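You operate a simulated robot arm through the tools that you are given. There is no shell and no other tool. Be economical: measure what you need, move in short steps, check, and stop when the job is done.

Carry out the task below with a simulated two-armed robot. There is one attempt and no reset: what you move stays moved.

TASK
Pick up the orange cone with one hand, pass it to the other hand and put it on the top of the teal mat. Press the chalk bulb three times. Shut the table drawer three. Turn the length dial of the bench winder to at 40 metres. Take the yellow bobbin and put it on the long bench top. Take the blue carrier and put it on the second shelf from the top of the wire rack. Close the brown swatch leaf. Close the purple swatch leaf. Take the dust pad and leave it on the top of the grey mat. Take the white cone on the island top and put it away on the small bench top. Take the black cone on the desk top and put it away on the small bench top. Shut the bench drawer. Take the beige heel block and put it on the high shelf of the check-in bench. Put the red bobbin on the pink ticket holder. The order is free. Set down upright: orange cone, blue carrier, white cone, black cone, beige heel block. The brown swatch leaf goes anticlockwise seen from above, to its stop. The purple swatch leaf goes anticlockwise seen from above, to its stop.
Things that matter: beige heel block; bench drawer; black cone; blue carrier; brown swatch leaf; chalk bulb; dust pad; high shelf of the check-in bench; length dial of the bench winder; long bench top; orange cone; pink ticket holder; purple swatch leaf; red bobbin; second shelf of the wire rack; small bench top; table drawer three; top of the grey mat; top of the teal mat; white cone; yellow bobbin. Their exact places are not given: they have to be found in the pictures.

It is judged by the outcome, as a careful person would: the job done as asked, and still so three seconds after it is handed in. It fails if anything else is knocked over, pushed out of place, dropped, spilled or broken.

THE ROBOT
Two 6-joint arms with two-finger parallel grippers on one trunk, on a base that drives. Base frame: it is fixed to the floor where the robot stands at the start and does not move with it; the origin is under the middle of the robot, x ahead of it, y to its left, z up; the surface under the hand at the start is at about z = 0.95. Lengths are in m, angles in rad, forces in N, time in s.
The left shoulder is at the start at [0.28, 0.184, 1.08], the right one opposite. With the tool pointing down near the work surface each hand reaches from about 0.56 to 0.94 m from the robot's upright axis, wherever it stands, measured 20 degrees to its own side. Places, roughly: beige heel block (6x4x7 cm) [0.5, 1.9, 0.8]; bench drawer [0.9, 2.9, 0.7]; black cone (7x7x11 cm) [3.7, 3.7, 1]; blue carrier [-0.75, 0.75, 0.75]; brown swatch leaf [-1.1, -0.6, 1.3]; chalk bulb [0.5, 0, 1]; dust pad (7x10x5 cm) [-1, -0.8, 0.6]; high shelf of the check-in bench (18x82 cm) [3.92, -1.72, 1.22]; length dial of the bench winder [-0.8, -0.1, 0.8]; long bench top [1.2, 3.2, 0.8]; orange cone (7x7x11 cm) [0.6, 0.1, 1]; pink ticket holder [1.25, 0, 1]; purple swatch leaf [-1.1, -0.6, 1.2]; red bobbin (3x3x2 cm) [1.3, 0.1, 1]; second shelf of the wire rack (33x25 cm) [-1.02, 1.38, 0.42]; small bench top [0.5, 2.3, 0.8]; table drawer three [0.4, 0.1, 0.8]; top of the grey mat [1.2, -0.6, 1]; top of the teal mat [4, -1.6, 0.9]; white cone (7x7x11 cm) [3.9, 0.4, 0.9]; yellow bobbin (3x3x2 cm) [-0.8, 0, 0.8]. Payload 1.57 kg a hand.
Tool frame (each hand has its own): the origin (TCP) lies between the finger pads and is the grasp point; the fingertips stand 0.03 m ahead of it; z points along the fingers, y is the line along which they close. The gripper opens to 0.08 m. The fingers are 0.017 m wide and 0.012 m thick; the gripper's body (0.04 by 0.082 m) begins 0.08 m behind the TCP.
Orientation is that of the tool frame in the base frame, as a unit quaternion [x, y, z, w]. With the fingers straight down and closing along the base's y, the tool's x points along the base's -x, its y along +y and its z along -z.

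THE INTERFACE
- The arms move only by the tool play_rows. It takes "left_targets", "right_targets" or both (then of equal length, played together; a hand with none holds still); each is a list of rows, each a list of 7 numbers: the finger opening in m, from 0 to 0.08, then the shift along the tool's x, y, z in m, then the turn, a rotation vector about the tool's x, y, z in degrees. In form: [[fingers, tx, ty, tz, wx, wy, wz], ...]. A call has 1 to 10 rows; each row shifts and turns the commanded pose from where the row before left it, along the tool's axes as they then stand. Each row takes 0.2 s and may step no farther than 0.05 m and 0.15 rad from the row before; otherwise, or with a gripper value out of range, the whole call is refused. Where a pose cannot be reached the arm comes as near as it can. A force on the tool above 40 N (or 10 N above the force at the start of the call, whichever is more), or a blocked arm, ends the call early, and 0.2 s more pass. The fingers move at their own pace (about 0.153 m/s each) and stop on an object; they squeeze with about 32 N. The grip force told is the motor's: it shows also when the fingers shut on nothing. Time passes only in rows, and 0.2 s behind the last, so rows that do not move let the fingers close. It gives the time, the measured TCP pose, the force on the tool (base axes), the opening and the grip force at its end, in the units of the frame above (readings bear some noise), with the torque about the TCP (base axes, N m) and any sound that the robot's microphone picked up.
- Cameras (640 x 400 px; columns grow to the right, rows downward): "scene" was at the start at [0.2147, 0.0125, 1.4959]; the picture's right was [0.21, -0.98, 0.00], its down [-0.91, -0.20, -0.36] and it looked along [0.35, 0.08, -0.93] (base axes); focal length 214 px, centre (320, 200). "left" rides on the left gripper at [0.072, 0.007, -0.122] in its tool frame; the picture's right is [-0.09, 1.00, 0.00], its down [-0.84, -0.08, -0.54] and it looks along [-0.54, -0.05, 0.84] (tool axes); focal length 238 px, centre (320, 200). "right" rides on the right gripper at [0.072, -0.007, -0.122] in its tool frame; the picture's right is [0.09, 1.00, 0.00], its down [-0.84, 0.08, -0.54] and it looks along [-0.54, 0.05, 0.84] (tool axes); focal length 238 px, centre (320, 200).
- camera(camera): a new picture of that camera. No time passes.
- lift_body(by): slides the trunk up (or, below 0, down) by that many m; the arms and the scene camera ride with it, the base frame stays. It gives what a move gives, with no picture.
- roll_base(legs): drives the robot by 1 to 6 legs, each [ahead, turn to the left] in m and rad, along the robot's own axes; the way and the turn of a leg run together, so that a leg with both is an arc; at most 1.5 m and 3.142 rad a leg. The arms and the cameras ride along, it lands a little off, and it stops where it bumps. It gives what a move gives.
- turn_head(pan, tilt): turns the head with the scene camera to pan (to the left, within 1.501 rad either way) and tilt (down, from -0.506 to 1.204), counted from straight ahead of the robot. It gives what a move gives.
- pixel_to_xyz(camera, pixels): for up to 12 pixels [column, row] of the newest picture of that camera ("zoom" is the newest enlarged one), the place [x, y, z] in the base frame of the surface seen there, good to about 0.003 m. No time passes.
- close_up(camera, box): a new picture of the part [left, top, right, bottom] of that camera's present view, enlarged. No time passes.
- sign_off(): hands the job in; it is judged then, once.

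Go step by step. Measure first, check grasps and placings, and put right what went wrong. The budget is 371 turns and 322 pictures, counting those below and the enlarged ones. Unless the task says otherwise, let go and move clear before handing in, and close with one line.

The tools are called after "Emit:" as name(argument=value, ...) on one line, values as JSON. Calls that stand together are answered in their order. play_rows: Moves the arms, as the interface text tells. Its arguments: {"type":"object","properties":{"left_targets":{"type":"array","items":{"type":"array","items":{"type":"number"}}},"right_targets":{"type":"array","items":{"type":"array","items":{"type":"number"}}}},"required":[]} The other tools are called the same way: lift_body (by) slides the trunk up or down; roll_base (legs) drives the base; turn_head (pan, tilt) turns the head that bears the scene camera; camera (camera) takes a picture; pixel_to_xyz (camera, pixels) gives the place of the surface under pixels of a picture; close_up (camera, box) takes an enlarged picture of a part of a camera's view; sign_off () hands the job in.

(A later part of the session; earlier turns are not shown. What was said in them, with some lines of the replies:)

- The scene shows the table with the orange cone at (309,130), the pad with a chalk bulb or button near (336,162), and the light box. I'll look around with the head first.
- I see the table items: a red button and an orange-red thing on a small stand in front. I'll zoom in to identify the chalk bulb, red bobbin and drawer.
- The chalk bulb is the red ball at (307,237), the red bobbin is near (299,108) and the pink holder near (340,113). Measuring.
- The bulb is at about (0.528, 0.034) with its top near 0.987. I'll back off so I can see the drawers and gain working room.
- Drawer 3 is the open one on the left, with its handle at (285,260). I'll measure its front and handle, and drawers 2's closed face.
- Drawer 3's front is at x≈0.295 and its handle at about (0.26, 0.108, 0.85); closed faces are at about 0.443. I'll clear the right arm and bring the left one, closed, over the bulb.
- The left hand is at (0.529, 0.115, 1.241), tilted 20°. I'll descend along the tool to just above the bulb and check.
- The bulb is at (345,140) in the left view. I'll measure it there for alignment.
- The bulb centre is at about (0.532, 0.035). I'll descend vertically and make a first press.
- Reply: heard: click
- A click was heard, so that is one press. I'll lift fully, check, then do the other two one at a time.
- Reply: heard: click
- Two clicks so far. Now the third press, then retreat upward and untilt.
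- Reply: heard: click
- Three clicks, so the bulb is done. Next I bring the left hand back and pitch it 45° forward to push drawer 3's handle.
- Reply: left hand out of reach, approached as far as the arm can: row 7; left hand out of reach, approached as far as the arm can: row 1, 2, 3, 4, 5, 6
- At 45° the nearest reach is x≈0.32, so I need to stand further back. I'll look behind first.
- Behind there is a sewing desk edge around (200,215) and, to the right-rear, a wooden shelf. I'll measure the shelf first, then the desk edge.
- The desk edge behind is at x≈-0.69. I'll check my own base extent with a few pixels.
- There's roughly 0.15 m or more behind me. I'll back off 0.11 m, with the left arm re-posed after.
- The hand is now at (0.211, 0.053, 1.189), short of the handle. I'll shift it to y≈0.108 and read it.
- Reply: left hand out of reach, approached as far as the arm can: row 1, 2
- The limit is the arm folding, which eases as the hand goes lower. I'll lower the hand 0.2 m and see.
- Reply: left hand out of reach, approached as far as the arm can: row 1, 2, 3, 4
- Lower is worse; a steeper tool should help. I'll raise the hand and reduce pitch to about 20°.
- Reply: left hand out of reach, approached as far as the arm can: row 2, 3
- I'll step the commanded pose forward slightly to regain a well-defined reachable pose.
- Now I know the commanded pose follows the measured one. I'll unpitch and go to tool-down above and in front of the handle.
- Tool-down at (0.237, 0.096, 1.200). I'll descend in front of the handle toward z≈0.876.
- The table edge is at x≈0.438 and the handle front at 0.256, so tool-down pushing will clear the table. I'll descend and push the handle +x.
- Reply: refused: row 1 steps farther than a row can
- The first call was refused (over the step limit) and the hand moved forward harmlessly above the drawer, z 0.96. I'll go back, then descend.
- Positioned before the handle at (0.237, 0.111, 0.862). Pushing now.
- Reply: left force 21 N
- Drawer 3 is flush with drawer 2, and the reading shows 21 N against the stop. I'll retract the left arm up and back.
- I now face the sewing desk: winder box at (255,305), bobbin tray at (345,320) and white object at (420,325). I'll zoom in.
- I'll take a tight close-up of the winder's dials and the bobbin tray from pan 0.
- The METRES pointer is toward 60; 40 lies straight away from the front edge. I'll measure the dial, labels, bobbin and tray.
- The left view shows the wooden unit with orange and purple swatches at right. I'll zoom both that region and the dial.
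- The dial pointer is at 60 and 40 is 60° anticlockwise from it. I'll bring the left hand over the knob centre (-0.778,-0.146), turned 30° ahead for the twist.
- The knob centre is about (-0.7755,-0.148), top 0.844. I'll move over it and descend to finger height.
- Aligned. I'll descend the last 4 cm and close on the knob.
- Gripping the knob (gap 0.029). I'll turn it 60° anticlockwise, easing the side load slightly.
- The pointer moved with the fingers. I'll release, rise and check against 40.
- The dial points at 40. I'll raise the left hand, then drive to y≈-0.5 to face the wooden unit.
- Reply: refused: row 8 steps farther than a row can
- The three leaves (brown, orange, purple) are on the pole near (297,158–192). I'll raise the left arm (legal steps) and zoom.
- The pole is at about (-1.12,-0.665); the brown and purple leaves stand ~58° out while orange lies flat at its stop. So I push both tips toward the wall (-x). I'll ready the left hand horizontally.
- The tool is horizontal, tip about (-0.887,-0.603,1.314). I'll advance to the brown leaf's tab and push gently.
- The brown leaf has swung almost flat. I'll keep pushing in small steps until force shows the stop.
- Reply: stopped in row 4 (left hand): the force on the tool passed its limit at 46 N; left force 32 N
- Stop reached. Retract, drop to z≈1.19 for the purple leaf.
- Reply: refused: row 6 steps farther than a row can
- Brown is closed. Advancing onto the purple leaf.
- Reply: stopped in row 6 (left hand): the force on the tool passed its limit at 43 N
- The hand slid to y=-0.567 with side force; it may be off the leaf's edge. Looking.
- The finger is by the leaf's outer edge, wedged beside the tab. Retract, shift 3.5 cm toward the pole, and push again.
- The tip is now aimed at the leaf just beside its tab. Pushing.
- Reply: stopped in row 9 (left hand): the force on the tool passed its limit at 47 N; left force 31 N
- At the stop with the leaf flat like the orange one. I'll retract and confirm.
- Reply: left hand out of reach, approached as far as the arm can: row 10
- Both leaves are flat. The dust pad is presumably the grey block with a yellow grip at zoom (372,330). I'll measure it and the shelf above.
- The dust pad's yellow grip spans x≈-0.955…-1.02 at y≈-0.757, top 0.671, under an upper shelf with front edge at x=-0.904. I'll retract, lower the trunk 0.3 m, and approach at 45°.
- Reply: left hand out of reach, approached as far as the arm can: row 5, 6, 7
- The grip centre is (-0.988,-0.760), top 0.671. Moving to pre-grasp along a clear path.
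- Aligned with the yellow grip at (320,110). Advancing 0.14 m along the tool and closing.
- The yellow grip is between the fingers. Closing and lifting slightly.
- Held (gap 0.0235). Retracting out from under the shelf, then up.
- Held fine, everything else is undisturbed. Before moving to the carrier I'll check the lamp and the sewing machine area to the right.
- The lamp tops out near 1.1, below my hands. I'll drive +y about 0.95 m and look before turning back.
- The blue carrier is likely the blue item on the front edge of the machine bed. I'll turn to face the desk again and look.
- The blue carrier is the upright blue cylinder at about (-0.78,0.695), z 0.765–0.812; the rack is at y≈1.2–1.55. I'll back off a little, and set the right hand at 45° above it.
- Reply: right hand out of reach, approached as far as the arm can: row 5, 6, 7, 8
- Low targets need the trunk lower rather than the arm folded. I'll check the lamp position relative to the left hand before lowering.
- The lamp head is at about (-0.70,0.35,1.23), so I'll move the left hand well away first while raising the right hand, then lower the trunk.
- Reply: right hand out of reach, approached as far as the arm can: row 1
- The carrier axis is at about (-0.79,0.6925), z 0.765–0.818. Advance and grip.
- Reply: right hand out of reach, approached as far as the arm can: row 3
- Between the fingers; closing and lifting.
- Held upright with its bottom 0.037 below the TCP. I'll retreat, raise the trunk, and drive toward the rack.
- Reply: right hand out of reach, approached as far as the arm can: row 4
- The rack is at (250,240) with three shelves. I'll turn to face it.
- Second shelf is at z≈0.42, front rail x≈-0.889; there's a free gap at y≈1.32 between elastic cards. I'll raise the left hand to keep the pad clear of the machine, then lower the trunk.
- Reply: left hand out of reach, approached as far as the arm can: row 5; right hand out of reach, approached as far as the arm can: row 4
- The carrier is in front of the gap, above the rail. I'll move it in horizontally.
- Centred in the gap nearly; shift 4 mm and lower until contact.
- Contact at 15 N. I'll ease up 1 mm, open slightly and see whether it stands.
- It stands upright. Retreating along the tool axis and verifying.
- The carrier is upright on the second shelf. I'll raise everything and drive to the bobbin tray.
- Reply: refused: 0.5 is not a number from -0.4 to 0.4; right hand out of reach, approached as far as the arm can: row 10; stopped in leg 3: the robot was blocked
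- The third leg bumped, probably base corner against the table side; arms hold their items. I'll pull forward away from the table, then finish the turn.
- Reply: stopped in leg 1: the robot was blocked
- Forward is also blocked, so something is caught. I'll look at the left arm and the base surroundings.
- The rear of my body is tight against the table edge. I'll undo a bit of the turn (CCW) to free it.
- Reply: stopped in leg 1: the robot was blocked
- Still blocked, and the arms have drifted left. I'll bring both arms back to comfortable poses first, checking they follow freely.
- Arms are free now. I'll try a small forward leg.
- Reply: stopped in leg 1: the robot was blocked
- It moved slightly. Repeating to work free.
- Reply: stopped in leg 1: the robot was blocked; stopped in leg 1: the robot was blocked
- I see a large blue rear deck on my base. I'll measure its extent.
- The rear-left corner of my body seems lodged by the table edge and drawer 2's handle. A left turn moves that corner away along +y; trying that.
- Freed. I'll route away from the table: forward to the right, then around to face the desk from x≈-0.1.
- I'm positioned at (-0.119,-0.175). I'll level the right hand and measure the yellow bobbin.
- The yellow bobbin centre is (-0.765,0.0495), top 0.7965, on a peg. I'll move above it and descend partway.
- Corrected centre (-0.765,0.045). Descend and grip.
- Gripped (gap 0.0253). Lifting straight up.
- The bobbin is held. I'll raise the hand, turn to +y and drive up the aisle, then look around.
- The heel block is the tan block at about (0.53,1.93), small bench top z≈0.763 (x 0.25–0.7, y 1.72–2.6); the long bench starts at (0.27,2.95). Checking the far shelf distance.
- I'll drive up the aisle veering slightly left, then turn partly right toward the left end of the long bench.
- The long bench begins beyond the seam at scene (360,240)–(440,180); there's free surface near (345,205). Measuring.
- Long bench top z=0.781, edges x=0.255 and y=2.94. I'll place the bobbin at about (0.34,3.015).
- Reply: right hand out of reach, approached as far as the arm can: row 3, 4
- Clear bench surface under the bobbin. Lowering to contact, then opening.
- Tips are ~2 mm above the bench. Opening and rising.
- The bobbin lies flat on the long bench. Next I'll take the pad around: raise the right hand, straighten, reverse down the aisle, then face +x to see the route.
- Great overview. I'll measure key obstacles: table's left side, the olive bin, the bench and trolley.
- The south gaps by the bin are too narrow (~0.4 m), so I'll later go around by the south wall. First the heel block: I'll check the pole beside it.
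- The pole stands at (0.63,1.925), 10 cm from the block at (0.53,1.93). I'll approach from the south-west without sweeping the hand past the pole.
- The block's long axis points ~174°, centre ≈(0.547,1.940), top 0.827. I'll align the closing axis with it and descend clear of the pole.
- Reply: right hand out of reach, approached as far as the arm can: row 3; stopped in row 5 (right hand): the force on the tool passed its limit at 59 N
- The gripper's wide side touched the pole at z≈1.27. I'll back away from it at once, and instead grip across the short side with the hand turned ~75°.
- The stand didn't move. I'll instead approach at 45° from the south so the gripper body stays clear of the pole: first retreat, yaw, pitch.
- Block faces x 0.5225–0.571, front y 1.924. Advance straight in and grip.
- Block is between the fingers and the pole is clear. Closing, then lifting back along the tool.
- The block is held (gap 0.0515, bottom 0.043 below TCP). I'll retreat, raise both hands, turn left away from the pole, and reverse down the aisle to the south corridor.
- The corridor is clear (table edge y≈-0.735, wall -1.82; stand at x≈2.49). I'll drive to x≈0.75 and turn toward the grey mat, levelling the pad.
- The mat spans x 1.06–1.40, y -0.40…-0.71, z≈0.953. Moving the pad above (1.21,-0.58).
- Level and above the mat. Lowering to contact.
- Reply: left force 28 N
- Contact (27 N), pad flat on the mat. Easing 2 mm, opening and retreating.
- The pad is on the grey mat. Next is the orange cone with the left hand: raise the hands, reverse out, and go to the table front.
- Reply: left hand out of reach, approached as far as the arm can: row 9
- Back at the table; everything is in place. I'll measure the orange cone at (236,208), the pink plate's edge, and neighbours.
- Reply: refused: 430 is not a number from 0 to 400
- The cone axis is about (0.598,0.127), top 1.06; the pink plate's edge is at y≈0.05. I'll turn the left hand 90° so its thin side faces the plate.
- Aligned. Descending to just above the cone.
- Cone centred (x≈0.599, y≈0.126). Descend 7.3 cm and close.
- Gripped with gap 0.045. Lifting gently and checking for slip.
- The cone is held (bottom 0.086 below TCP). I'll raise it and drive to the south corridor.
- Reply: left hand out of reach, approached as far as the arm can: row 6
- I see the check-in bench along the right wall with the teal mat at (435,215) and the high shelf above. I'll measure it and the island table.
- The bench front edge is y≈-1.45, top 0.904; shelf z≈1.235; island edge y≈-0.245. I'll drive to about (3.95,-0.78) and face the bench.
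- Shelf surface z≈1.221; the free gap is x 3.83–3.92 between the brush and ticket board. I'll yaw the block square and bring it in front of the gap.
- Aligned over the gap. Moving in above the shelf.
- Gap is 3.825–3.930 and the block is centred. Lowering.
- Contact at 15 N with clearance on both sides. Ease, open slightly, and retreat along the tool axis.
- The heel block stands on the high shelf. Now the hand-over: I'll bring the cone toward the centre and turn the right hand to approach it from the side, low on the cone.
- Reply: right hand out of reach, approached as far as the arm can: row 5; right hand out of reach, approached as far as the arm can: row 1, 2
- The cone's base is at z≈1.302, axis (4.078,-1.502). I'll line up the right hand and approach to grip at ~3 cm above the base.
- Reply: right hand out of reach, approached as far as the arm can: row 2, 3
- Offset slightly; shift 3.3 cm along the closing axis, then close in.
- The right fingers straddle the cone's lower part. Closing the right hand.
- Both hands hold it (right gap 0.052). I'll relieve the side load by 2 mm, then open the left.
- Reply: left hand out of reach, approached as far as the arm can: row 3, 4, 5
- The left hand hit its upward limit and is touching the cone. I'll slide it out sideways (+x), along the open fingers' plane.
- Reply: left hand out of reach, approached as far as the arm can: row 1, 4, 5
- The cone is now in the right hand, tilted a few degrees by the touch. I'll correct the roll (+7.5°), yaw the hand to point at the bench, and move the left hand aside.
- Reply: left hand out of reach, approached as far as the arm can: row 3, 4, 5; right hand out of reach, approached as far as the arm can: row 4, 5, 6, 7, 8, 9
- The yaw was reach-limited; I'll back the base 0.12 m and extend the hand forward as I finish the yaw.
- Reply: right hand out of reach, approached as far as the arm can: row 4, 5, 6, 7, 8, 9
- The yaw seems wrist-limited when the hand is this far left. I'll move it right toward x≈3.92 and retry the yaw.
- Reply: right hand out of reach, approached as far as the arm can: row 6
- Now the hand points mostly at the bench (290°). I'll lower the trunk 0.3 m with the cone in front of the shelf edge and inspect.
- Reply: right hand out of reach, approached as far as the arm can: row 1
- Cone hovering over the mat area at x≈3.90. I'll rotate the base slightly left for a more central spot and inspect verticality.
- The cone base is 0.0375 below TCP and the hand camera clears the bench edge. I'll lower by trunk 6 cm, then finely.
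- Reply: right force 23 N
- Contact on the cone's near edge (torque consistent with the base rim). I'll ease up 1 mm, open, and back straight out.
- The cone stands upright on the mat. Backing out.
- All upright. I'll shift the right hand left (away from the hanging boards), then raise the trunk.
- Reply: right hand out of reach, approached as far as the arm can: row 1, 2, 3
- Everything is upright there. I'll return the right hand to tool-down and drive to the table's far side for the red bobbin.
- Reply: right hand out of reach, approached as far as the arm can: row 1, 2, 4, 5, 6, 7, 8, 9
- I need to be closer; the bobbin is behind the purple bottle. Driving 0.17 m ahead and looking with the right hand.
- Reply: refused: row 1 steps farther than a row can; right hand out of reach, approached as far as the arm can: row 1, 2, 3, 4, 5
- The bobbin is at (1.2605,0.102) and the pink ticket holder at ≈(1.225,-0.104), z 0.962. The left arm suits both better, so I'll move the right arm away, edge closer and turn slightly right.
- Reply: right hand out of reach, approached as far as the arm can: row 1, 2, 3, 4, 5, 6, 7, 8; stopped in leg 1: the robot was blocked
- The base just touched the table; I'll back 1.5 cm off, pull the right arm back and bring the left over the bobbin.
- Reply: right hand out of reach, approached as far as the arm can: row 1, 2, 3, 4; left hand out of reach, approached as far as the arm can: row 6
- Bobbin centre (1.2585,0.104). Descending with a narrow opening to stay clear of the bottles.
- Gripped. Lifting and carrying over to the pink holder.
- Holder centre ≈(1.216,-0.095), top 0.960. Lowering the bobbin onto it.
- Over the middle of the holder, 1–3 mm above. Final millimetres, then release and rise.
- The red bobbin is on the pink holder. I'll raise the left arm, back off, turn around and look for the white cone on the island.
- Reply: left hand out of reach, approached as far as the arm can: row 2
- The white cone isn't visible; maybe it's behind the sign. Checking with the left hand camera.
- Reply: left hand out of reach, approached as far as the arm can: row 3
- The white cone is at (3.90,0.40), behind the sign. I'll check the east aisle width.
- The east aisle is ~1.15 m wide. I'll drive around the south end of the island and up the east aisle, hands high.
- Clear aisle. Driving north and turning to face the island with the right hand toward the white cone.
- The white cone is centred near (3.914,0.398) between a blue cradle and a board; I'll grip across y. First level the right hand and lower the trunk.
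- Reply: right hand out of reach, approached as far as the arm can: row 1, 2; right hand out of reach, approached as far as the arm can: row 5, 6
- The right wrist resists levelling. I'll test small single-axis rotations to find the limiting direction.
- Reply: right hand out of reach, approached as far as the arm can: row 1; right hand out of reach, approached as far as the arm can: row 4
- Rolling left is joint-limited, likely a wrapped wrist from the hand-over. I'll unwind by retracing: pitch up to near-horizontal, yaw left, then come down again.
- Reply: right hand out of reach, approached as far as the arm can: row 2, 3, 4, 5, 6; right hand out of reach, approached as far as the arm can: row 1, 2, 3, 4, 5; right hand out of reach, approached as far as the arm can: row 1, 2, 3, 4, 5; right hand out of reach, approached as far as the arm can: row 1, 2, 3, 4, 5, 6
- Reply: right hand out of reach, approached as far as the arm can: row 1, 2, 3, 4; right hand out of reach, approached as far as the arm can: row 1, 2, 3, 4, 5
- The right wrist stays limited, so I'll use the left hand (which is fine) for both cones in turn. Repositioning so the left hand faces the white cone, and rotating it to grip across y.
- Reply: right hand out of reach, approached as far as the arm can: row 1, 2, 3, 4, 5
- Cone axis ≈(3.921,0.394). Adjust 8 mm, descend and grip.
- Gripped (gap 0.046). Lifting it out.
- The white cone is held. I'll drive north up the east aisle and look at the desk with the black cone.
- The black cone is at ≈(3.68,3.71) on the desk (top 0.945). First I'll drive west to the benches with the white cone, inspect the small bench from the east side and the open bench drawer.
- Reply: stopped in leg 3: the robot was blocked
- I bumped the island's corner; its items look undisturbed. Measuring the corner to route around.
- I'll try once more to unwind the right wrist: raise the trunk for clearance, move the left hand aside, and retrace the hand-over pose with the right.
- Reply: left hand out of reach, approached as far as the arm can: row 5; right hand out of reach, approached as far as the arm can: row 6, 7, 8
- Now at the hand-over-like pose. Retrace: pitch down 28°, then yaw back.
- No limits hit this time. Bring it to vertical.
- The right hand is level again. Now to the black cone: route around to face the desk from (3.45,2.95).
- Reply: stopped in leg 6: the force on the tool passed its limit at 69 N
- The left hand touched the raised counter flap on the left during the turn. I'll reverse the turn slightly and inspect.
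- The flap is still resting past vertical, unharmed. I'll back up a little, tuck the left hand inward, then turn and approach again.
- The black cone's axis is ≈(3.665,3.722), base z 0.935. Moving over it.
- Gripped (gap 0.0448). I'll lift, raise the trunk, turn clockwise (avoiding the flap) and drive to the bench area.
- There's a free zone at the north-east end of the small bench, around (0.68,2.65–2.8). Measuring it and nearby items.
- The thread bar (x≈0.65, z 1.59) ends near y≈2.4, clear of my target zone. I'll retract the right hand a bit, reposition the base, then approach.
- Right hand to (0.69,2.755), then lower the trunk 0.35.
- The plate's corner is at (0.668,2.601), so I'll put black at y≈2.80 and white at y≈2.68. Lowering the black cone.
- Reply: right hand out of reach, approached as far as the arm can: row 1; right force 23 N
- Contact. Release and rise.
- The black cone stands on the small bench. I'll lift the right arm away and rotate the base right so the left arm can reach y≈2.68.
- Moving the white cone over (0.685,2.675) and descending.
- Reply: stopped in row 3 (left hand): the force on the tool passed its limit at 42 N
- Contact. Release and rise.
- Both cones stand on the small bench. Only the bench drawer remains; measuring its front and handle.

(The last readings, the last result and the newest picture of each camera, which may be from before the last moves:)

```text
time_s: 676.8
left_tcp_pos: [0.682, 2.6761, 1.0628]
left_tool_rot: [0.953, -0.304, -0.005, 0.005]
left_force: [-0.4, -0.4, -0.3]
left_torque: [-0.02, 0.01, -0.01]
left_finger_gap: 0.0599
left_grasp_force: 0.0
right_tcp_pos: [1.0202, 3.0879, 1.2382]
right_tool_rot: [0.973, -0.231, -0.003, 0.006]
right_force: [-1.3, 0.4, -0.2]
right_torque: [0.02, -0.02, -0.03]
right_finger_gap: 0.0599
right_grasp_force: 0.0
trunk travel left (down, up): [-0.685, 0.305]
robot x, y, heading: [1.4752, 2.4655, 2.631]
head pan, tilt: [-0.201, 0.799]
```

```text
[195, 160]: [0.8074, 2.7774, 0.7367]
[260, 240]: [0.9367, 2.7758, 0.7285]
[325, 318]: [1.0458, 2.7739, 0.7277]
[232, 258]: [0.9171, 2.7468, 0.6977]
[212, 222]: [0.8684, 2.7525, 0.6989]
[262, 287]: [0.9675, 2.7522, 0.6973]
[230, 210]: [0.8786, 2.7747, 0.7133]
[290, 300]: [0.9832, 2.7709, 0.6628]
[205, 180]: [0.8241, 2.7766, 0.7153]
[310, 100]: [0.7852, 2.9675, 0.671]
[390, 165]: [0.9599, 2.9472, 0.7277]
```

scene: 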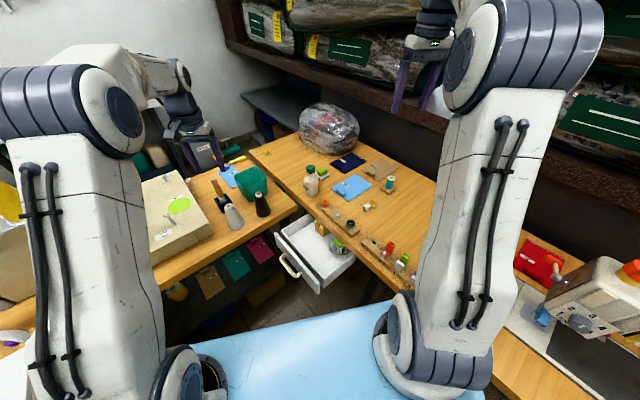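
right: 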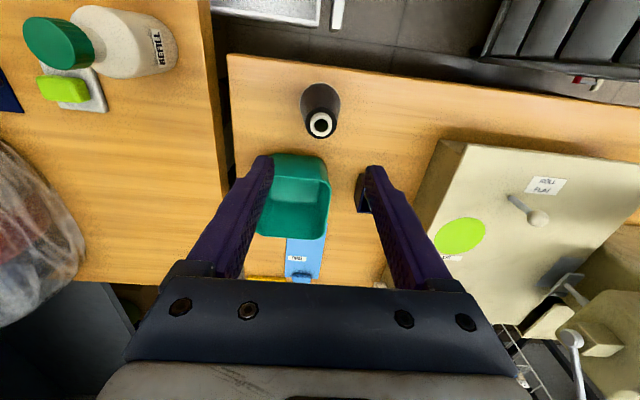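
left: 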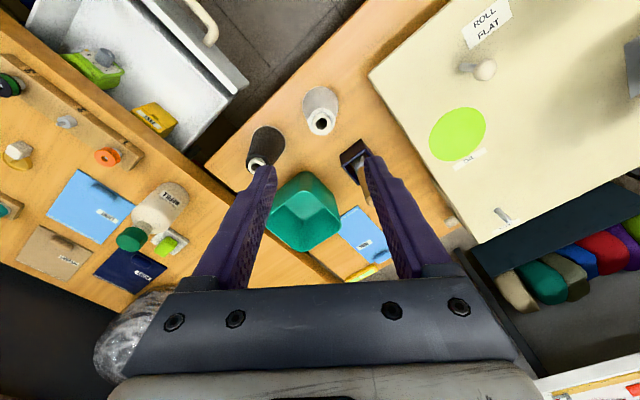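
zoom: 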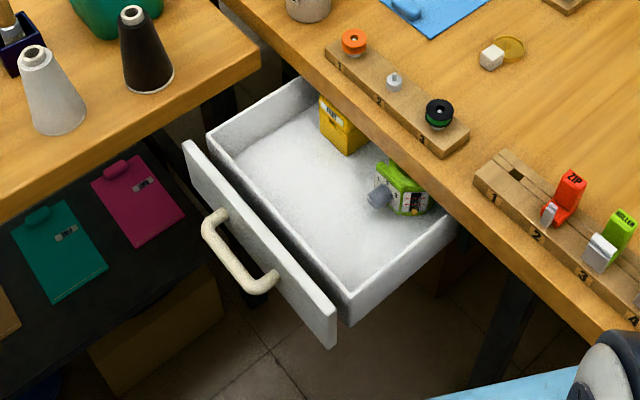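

The drawer front is at y≈2.776 (x 0.80–1.05), handle front y≈2.746, z≈0.70. I'll retract the left arm, back the base off and face west so the right hand can push it +y.

Emit:
play_rows(left_targets=[[0.06, 0, 0, -0.045, 0, 0, 0], [0.06, 0, 0, -0.045, 0, 0, 0], [0.06, 0, 0, -0.045, 0, 0, 0], [0.06, 0, 0, -0.045, 0, 0, 0], [0.06, 0.045, 0, -0.01, 0, 0, 0], [0.06, 0.045, 0, -0.01, 0, 0, 0], [0.06, 0.045, 0, -0.01, 0, 0, 0]])

Emit:
roll_base(legs=[[-0.15, 0], [0, 0.42]])

Emit:
camera(camera="right")

```text
time_s: 678.4
left_tcp_pos: [0.8034, 2.5943, 1.2598]
left_tool_rot: [0.952, -0.305, -0.005, 0.004]
left_force: [0.1, -0.6, -0.2]
left_torque: [0.0, 0.01, -0.01]
left_finger_gap: 0.0599
left_grasp_force: 0.1
left hand out of reach, approached as far as the arm can: row 4
right_tcp_pos: [1.0205, 3.0878, 1.239]
right_tool_rot: [0.973, -0.232, -0.004, 0.005]
right_force: [0.3, 0.2, 0.4]
right_torque: [-0.01, 0.01, -0.02]
right_finger_gap: 0.0597
right_grasp_force: 0.1
trunk travel left (down, up): [-0.685, 0.305]
robot x, y, heading: [1.4715, 2.4613, 2.631]
head pan, tilt: [-0.201, 0.799]
```

```text
time_s: 681.0
left_tcp_pos: [0.9393, 2.2305, 1.2619]
left_tool_rot: [0.996, -0.093, -0.004, 0.006]
left_force: [0.3, 0.4, 0.0]
left_torque: [-0.01, 0.0, 0.02]
left_finger_gap: 0.0599
left_grasp_force: 0.0
right_tcp_pos: [0.9325, 2.7686, 1.2388]
right_tool_rot: [1.0, -0.019, -0.002, 0.007]
right_force: [0.1, 0.6, 0.1]
right_torque: [0.01, -0.02, -0.01]
right_finger_gap: 0.0601
right_grasp_force: 0.0
trunk travel left (down, up): [-0.685, 0.305]
robot x, y, heading: [1.6064, 2.3912, 3.062]
head pan, tilt: [-0.201, 0.799]
```

```text
73 pictures are left
```

right: 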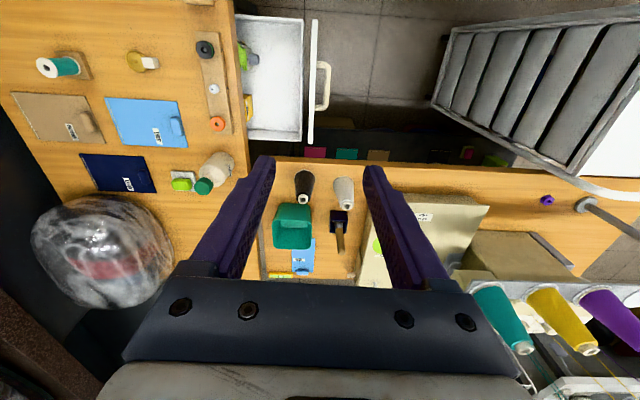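

I'll tilt the closed right fingers 20° toward the bench, position them in front of the handle, and lower.

Emit:
play_rows(right_targets=[[0, -0.006, 0.035, 0, 0, 0, 0], [0, -0.006, 0.035, 0, 0, 0, 0], [0, 0, 0, 0, 6.7, 0, 0], [0, 0, 0, 0, 6.7, 0, 0], [0, 0, 0, 0, 6.6, 0, 0]])

Emit:
lift_body(by=-0.15)

```text
time_s: 682.2
left_tcp_pos: [0.9388, 2.2304, 1.2597]
left_tool_rot: [0.996, -0.094, -0.004, 0.006]
left_force: [0.0, 0.2, -0.6]
left_torque: [0.0, 0.0, 0.0]
left_finger_gap: 0.0602
left_grasp_force: 0.0
right_tcp_pos: [0.9184, 2.7002, 1.2395]
right_tool_rot: [0.986, -0.019, 0.0, -0.168]
right_force: [-0.1, -0.5, -0.5]
right_torque: [-0.02, 0.0, -0.02]
right_finger_gap: 0.0
right_grasp_force: 21.8
trunk travel left (down, up): [-0.685, 0.305]
robot x, y, heading: [1.605, 2.3887, 3.065]
head pan, tilt: [-0.201, 0.799]
```

```text
time_s: 684.0
left_tcp_pos: [0.9396, 2.2304, 1.1093]
left_tool_rot: [0.996, -0.094, -0.004, 0.006]
left_force: [-0.6, 0.7, -0.4]
left_torque: [0.0, 0.02, -0.01]
left_finger_gap: 0.06
left_grasp_force: 0.1
right_tcp_pos: [0.9176, 2.6995, 1.089]
right_tool_rot: [0.986, -0.019, 0.001, -0.169]
right_force: [0.3, 0.5, -0.5]
right_torque: [0.0, -0.01, 0.02]
right_finger_gap: 0.0
right_grasp_force: 21.7
trunk travel left (down, up): [-0.535, 0.455]
robot x, y, heading: [1.6037, 2.3874, 3.065]
head pan, tilt: [-0.201, 0.799]
```

Emit:
play_rows(right_targets=[[0, 0, 0.015, 0.0424, 0, 0, 0], [0, 0, 0.015, 0.0424, 0, 0, 0], [0, 0, 0.015, 0.0424, 0, 0, 0], [0, 0, 0.015, 0.0424, 0, 0, 0], [0, 0, 0.015, 0.0424, 0, 0, 0], [0, 0, 0.015, 0.0424, 0, 0, 0]])

Emit:
camera(camera="right")

```text
time_s: 685.4
left_tcp_pos: [0.9392, 2.2306, 1.1101]
left_tool_rot: [0.996, -0.094, -0.004, 0.006]
left_force: [0.4, -0.2, -0.4]
left_torque: [0.02, 0.04, -0.05]
left_finger_gap: 0.06
left_grasp_force: 0.0
right_tcp_pos: [0.9165, 2.6984, 0.8177]
right_tool_rot: [0.986, -0.02, 0.001, -0.167]
right_force: [-0.1, -0.2, -0.1]
right_torque: [-0.02, 0.05, -0.02]
right_finger_gap: 0.0002
right_grasp_force: 21.2
trunk travel left (down, up): [-0.535, 0.455]
robot x, y, heading: [1.6055, 2.3854, 3.067]
head pan, tilt: [-0.201, 0.799]
```

```text
72 pictures are left
```

right: 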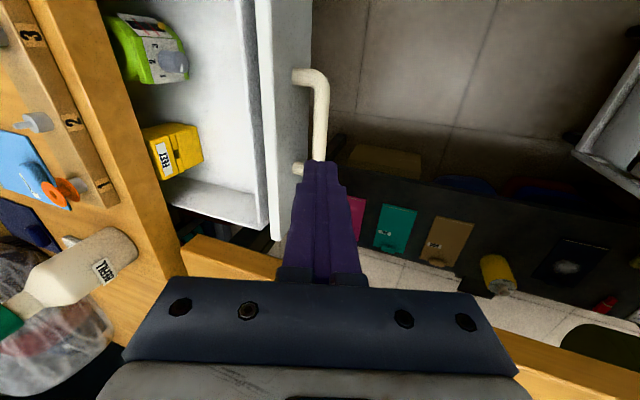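

Emit:
play_rows(right_targets=[[0, 0, 0.015, 0.0424, 0, 0, 0], [0, 0, 0.015, 0.0424, 0, 0, 0], [0, 0, 0.004, 0.011, 0, 0, 0]])

Emit:
camera(camera="right")

```text
time_s: 686.2
left_tcp_pos: [0.9399, 2.2299, 1.1093]
left_tool_rot: [0.995, -0.095, -0.004, 0.006]
left_force: [0.8, -0.3, -0.4]
left_torque: [-0.01, 0.0, 0.0]
left_finger_gap: 0.0602
left_grasp_force: 0.1
right_tcp_pos: [0.9144, 2.6989, 0.7159]
right_tool_rot: [0.986, -0.02, 0.0, -0.168]
right_force: [-1.0, 0.7, 0.5]
right_torque: [-0.03, -0.02, 0.01]
right_finger_gap: 0.0
right_grasp_force: 21.7
trunk travel left (down, up): [-0.535, 0.455]
robot x, y, heading: [1.6047, 2.3892, 3.064]
head pan, tilt: [-0.201, 0.799]
```

```text
71 pictures are left
```

right: 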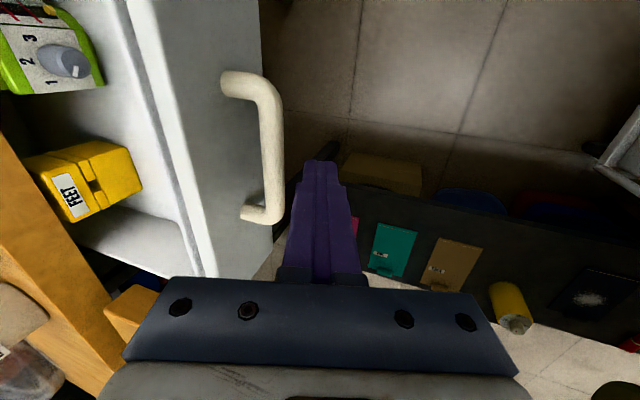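

The closed fingertips are beside the handle's middle. Pushing +y.

Emit:
play_rows(right_targets=[[0, 0, -0.0189, 0.0067, 0, 0, 0], [0, 0, -0.0189, 0.0067, 0, 0, 0], [0, 0, -0.0189, 0.0067, 0, 0, 0], [0, 0, -0.0189, 0.0067, 0, 0, 0], [0, 0, -0.0189, 0.0067, 0, 0, 0], [0, 0, -0.0189, 0.0067, 0, 0, 0], [0, 0, -0.0189, 0.0067, 0, 0, 0], [0, 0, -0.0142, 0.005, 0, 0, 0]])

Emit:
camera(camera="right")

```text
time_s: 688.0
left_tcp_pos: [0.9382, 2.2305, 1.1095]
left_tool_rot: [0.996, -0.093, -0.004, 0.007]
left_force: [-0.3, 0.0, -0.5]
left_torque: [-0.01, 0.0, 0.01]
left_finger_gap: 0.0603
left_grasp_force: 0.0
right_tcp_pos: [0.9211, 2.8539, 0.7163]
right_tool_rot: [0.986, -0.018, 0.001, -0.167]
right_force: [-0.5, -0.8, -0.4]
right_torque: [-0.02, 0.01, 0.0]
right_finger_gap: 0.0002
right_grasp_force: 21.4
trunk travel left (down, up): [-0.535, 0.455]
robot x, y, heading: [1.605, 2.39, 3.065]
head pan, tilt: [-0.201, 0.799]
```

```text
70 pictures are left
```

right: 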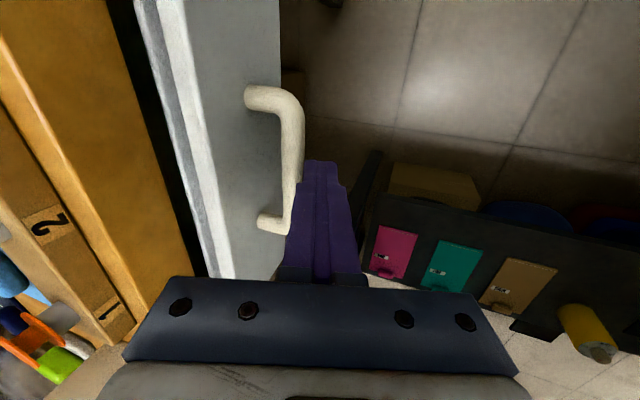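

The drawer is following, nearly shut. Continue in smaller steps until it stops.

Emit:
play_rows(right_targets=[[0, 0, -0.0142, 0.005, 0, 0, 0], [0, 0, -0.0095, 0.0034, 0, 0, 0], [0, 0, -0.0095, 0.0034, 0, 0, 0], [0, 0, -0.0075, 0.0026, 0, 0, 0], [0, 0, -0.0057, 0.002, 0, 0, 0], [0, 0, -0.0057, 0.002, 0, 0, 0]])

Emit:
camera(camera="right")

```text
time_s: 689.1
left_tcp_pos: [0.9392, 2.2279, 1.1096]
left_tool_rot: [0.996, -0.092, -0.004, 0.006]
left_force: [0.0, -0.6, 0.2]
left_torque: [0.02, -0.03, -0.05]
left_finger_gap: 0.0601
left_grasp_force: 0.1
right_tcp_pos: [0.9242, 2.8919, 0.7154]
right_tool_rot: [0.986, -0.018, 0.005, -0.164]
right_force: [5.2, -8.9, 9.7]
right_torque: [-0.03, -0.09, -0.01]
right_finger_gap: 0.0
right_grasp_force: 21.1
trunk travel left (down, up): [-0.535, 0.455]
robot x, y, heading: [1.6054, 2.3898, 3.065]
head pan, tilt: [-0.201, 0.799]
stopped in row 5 (right hand): the force on the tool passed its limit at 48 N (the readings are from after the stop); the commanded pose is now the measured one
```

```text
69 pictures are left
```

right: 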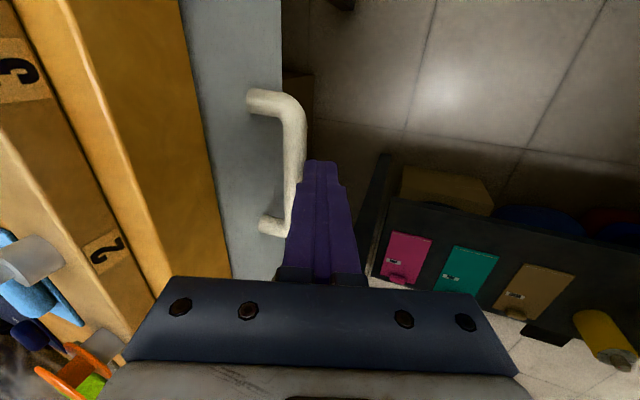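

It stopped with the panel flush under the bench edge. I'll back away and verify.

Emit:
play_rows(right_targets=[[0, 0, 0.0189, -0.0067, 0, 0, 0], [0, 0, 0.0378, -0.0134, 0, 0, 0], [0, 0, 0.0378, -0.0134, 0, 0, 0], [0, 0, -0.015, -0.0424, 0, 0, 0], [0, 0, -0.015, -0.0424, 0, 0, 0], [0, 0, -0.015, -0.0424, 0, 0, 0], [0, 0, -0.015, -0.0424, 0, 0, 0], [0, 0, -0.015, -0.0424, 0, 0, 0], [0, 0, -0.015, -0.0424, 0, 0, 0]])

Emit:
camera(camera="right")

Emit:
turn_head(pan=-0.5, tilt=0.8)

Emit:
camera(camera="scene")

```text
time_s: 691.1
left_tcp_pos: [0.9401, 2.2287, 1.1097]
left_tool_rot: [0.996, -0.092, -0.004, 0.006]
left_force: [-0.1, 0.0, 1.1]
left_torque: [0.02, -0.02, -0.06]
left_finger_gap: 0.0602
left_grasp_force: 0.0
right_tcp_pos: [0.9156, 2.795, 0.982]
right_tool_rot: [0.986, -0.017, 0.004, -0.164]
right_force: [-0.1, -0.3, -0.4]
right_torque: [-0.02, -0.05, -0.01]
right_finger_gap: 0.0
right_grasp_force: 21.7
trunk travel left (down, up): [-0.535, 0.455]
robot x, y, heading: [1.606, 2.3909, 3.068]
head pan, tilt: [-0.201, 0.799]
```

```text
68 pictures are left
```

right: 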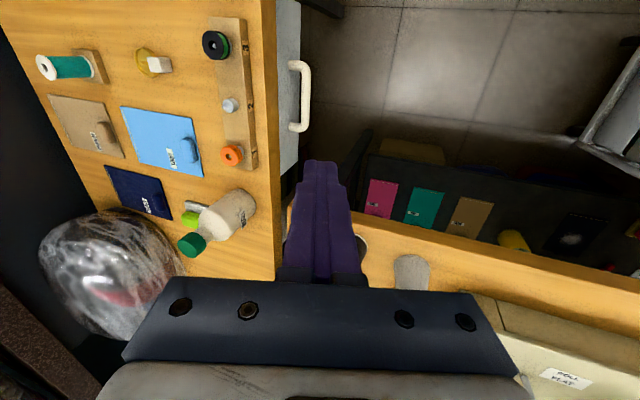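

```text
time_s: 692.0
left_tcp_pos: [0.9399, 2.2297, 1.1107]
left_tool_rot: [0.996, -0.092, -0.004, 0.005]
left_force: [-0.4, -0.6, -0.2]
left_torque: [0.0, -0.02, 0.03]
left_finger_gap: 0.0602
left_grasp_force: 0.1
right_tcp_pos: [0.9153, 2.7937, 0.9827]
right_tool_rot: [0.986, -0.018, 0.005, -0.164]
right_force: [0.0, -0.7, 0.9]
right_torque: [0.01, 0.0, -0.01]
right_finger_gap: 0.0001
right_grasp_force: 21.7
trunk travel left (down, up): [-0.535, 0.455]
robot x, y, heading: [1.6053, 2.3918, 3.071]
head pan, tilt: [-0.499, 0.799]
```

```text
67 pictures are left
```

scene: 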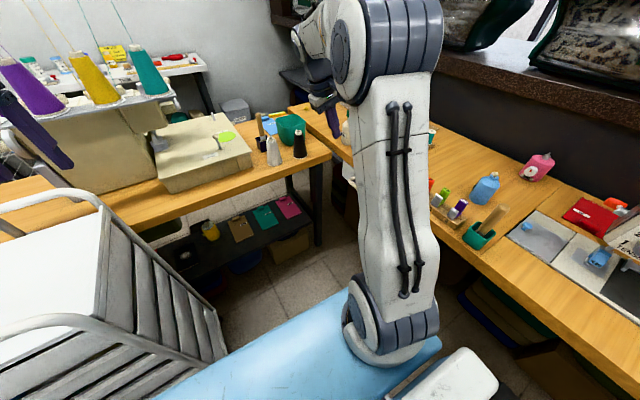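

Emit:
pixel_to_xyz(camera="right", pixels=[[288, 60], [288, 120], [293, 150], [272, 60], [278, 120], [280, 90], [298, 95], [268, 100]])

Emit:
close_up(camera="right", box=[220, 0, 340, 180])

```text
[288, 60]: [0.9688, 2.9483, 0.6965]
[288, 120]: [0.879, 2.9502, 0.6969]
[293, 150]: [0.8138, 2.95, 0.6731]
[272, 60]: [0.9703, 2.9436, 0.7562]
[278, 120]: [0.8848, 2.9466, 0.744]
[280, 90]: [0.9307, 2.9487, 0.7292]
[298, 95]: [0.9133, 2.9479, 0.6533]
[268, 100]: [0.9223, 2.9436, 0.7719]
```

```text
2.22 times, centred on (280, 90) of right
```

zoom: 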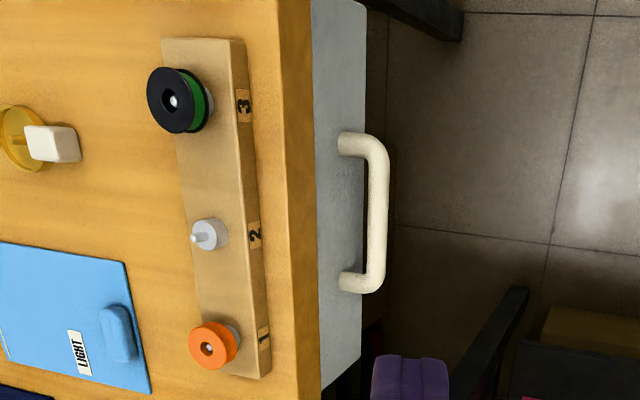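

The panel sits at y≈2.949, just inside the bench edge (2.944): shut. I'll raise the right hand clear and take a final check of the cones.

Emit:
play_rows(right_targets=[[0.03, 0, -0.015, -0.0424, 0, 0, 0], [0.03, 0, -0.015, -0.0424, 0, 0, 0], [0.03, 0.02, -0.015, -0.04, 0, 0, 0], [0.03, 0.03, -0.01, -0.03, 0, 0, 0]])

Emit:
camera(camera="right")

```text
time_s: 693.0
left_tcp_pos: [0.9402, 2.228, 1.1094]
left_tool_rot: [0.996, -0.092, -0.004, 0.007]
left_force: [-0.3, 0.1, 0.3]
left_torque: [0.02, -0.02, 0.01]
left_finger_gap: 0.06
left_grasp_force: 0.0
right_tcp_pos: [0.9661, 2.7963, 1.1522]
right_tool_rot: [0.986, -0.018, 0.004, -0.164]
right_force: [-0.1, -0.2, -0.4]
right_torque: [0.0, 0.02, -0.03]
right_finger_gap: 0.0301
right_grasp_force: 0.1
trunk travel left (down, up): [-0.535, 0.455]
robot x, y, heading: [1.6045, 2.3877, 3.066]
head pan, tilt: [-0.499, 0.799]
```

```text
65 pictures are left
```

right: 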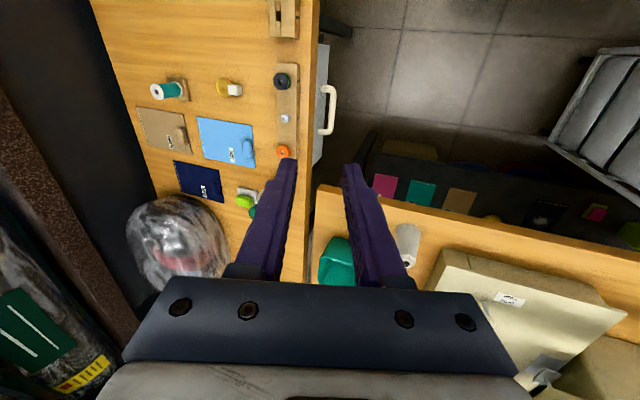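

The drawer is shut, the cones stand on the small bench and both hands are clear, so I'm handing the job in.

Emit:
sign_off()

```text
The job is handed in.
```

All the listed tasks are done and the job is handed in. During the run my body or base bumped the main table twice and the island once, and a hand touched the thread-stand pole and the raised counter flap; nothing looked moved in the later pictures.
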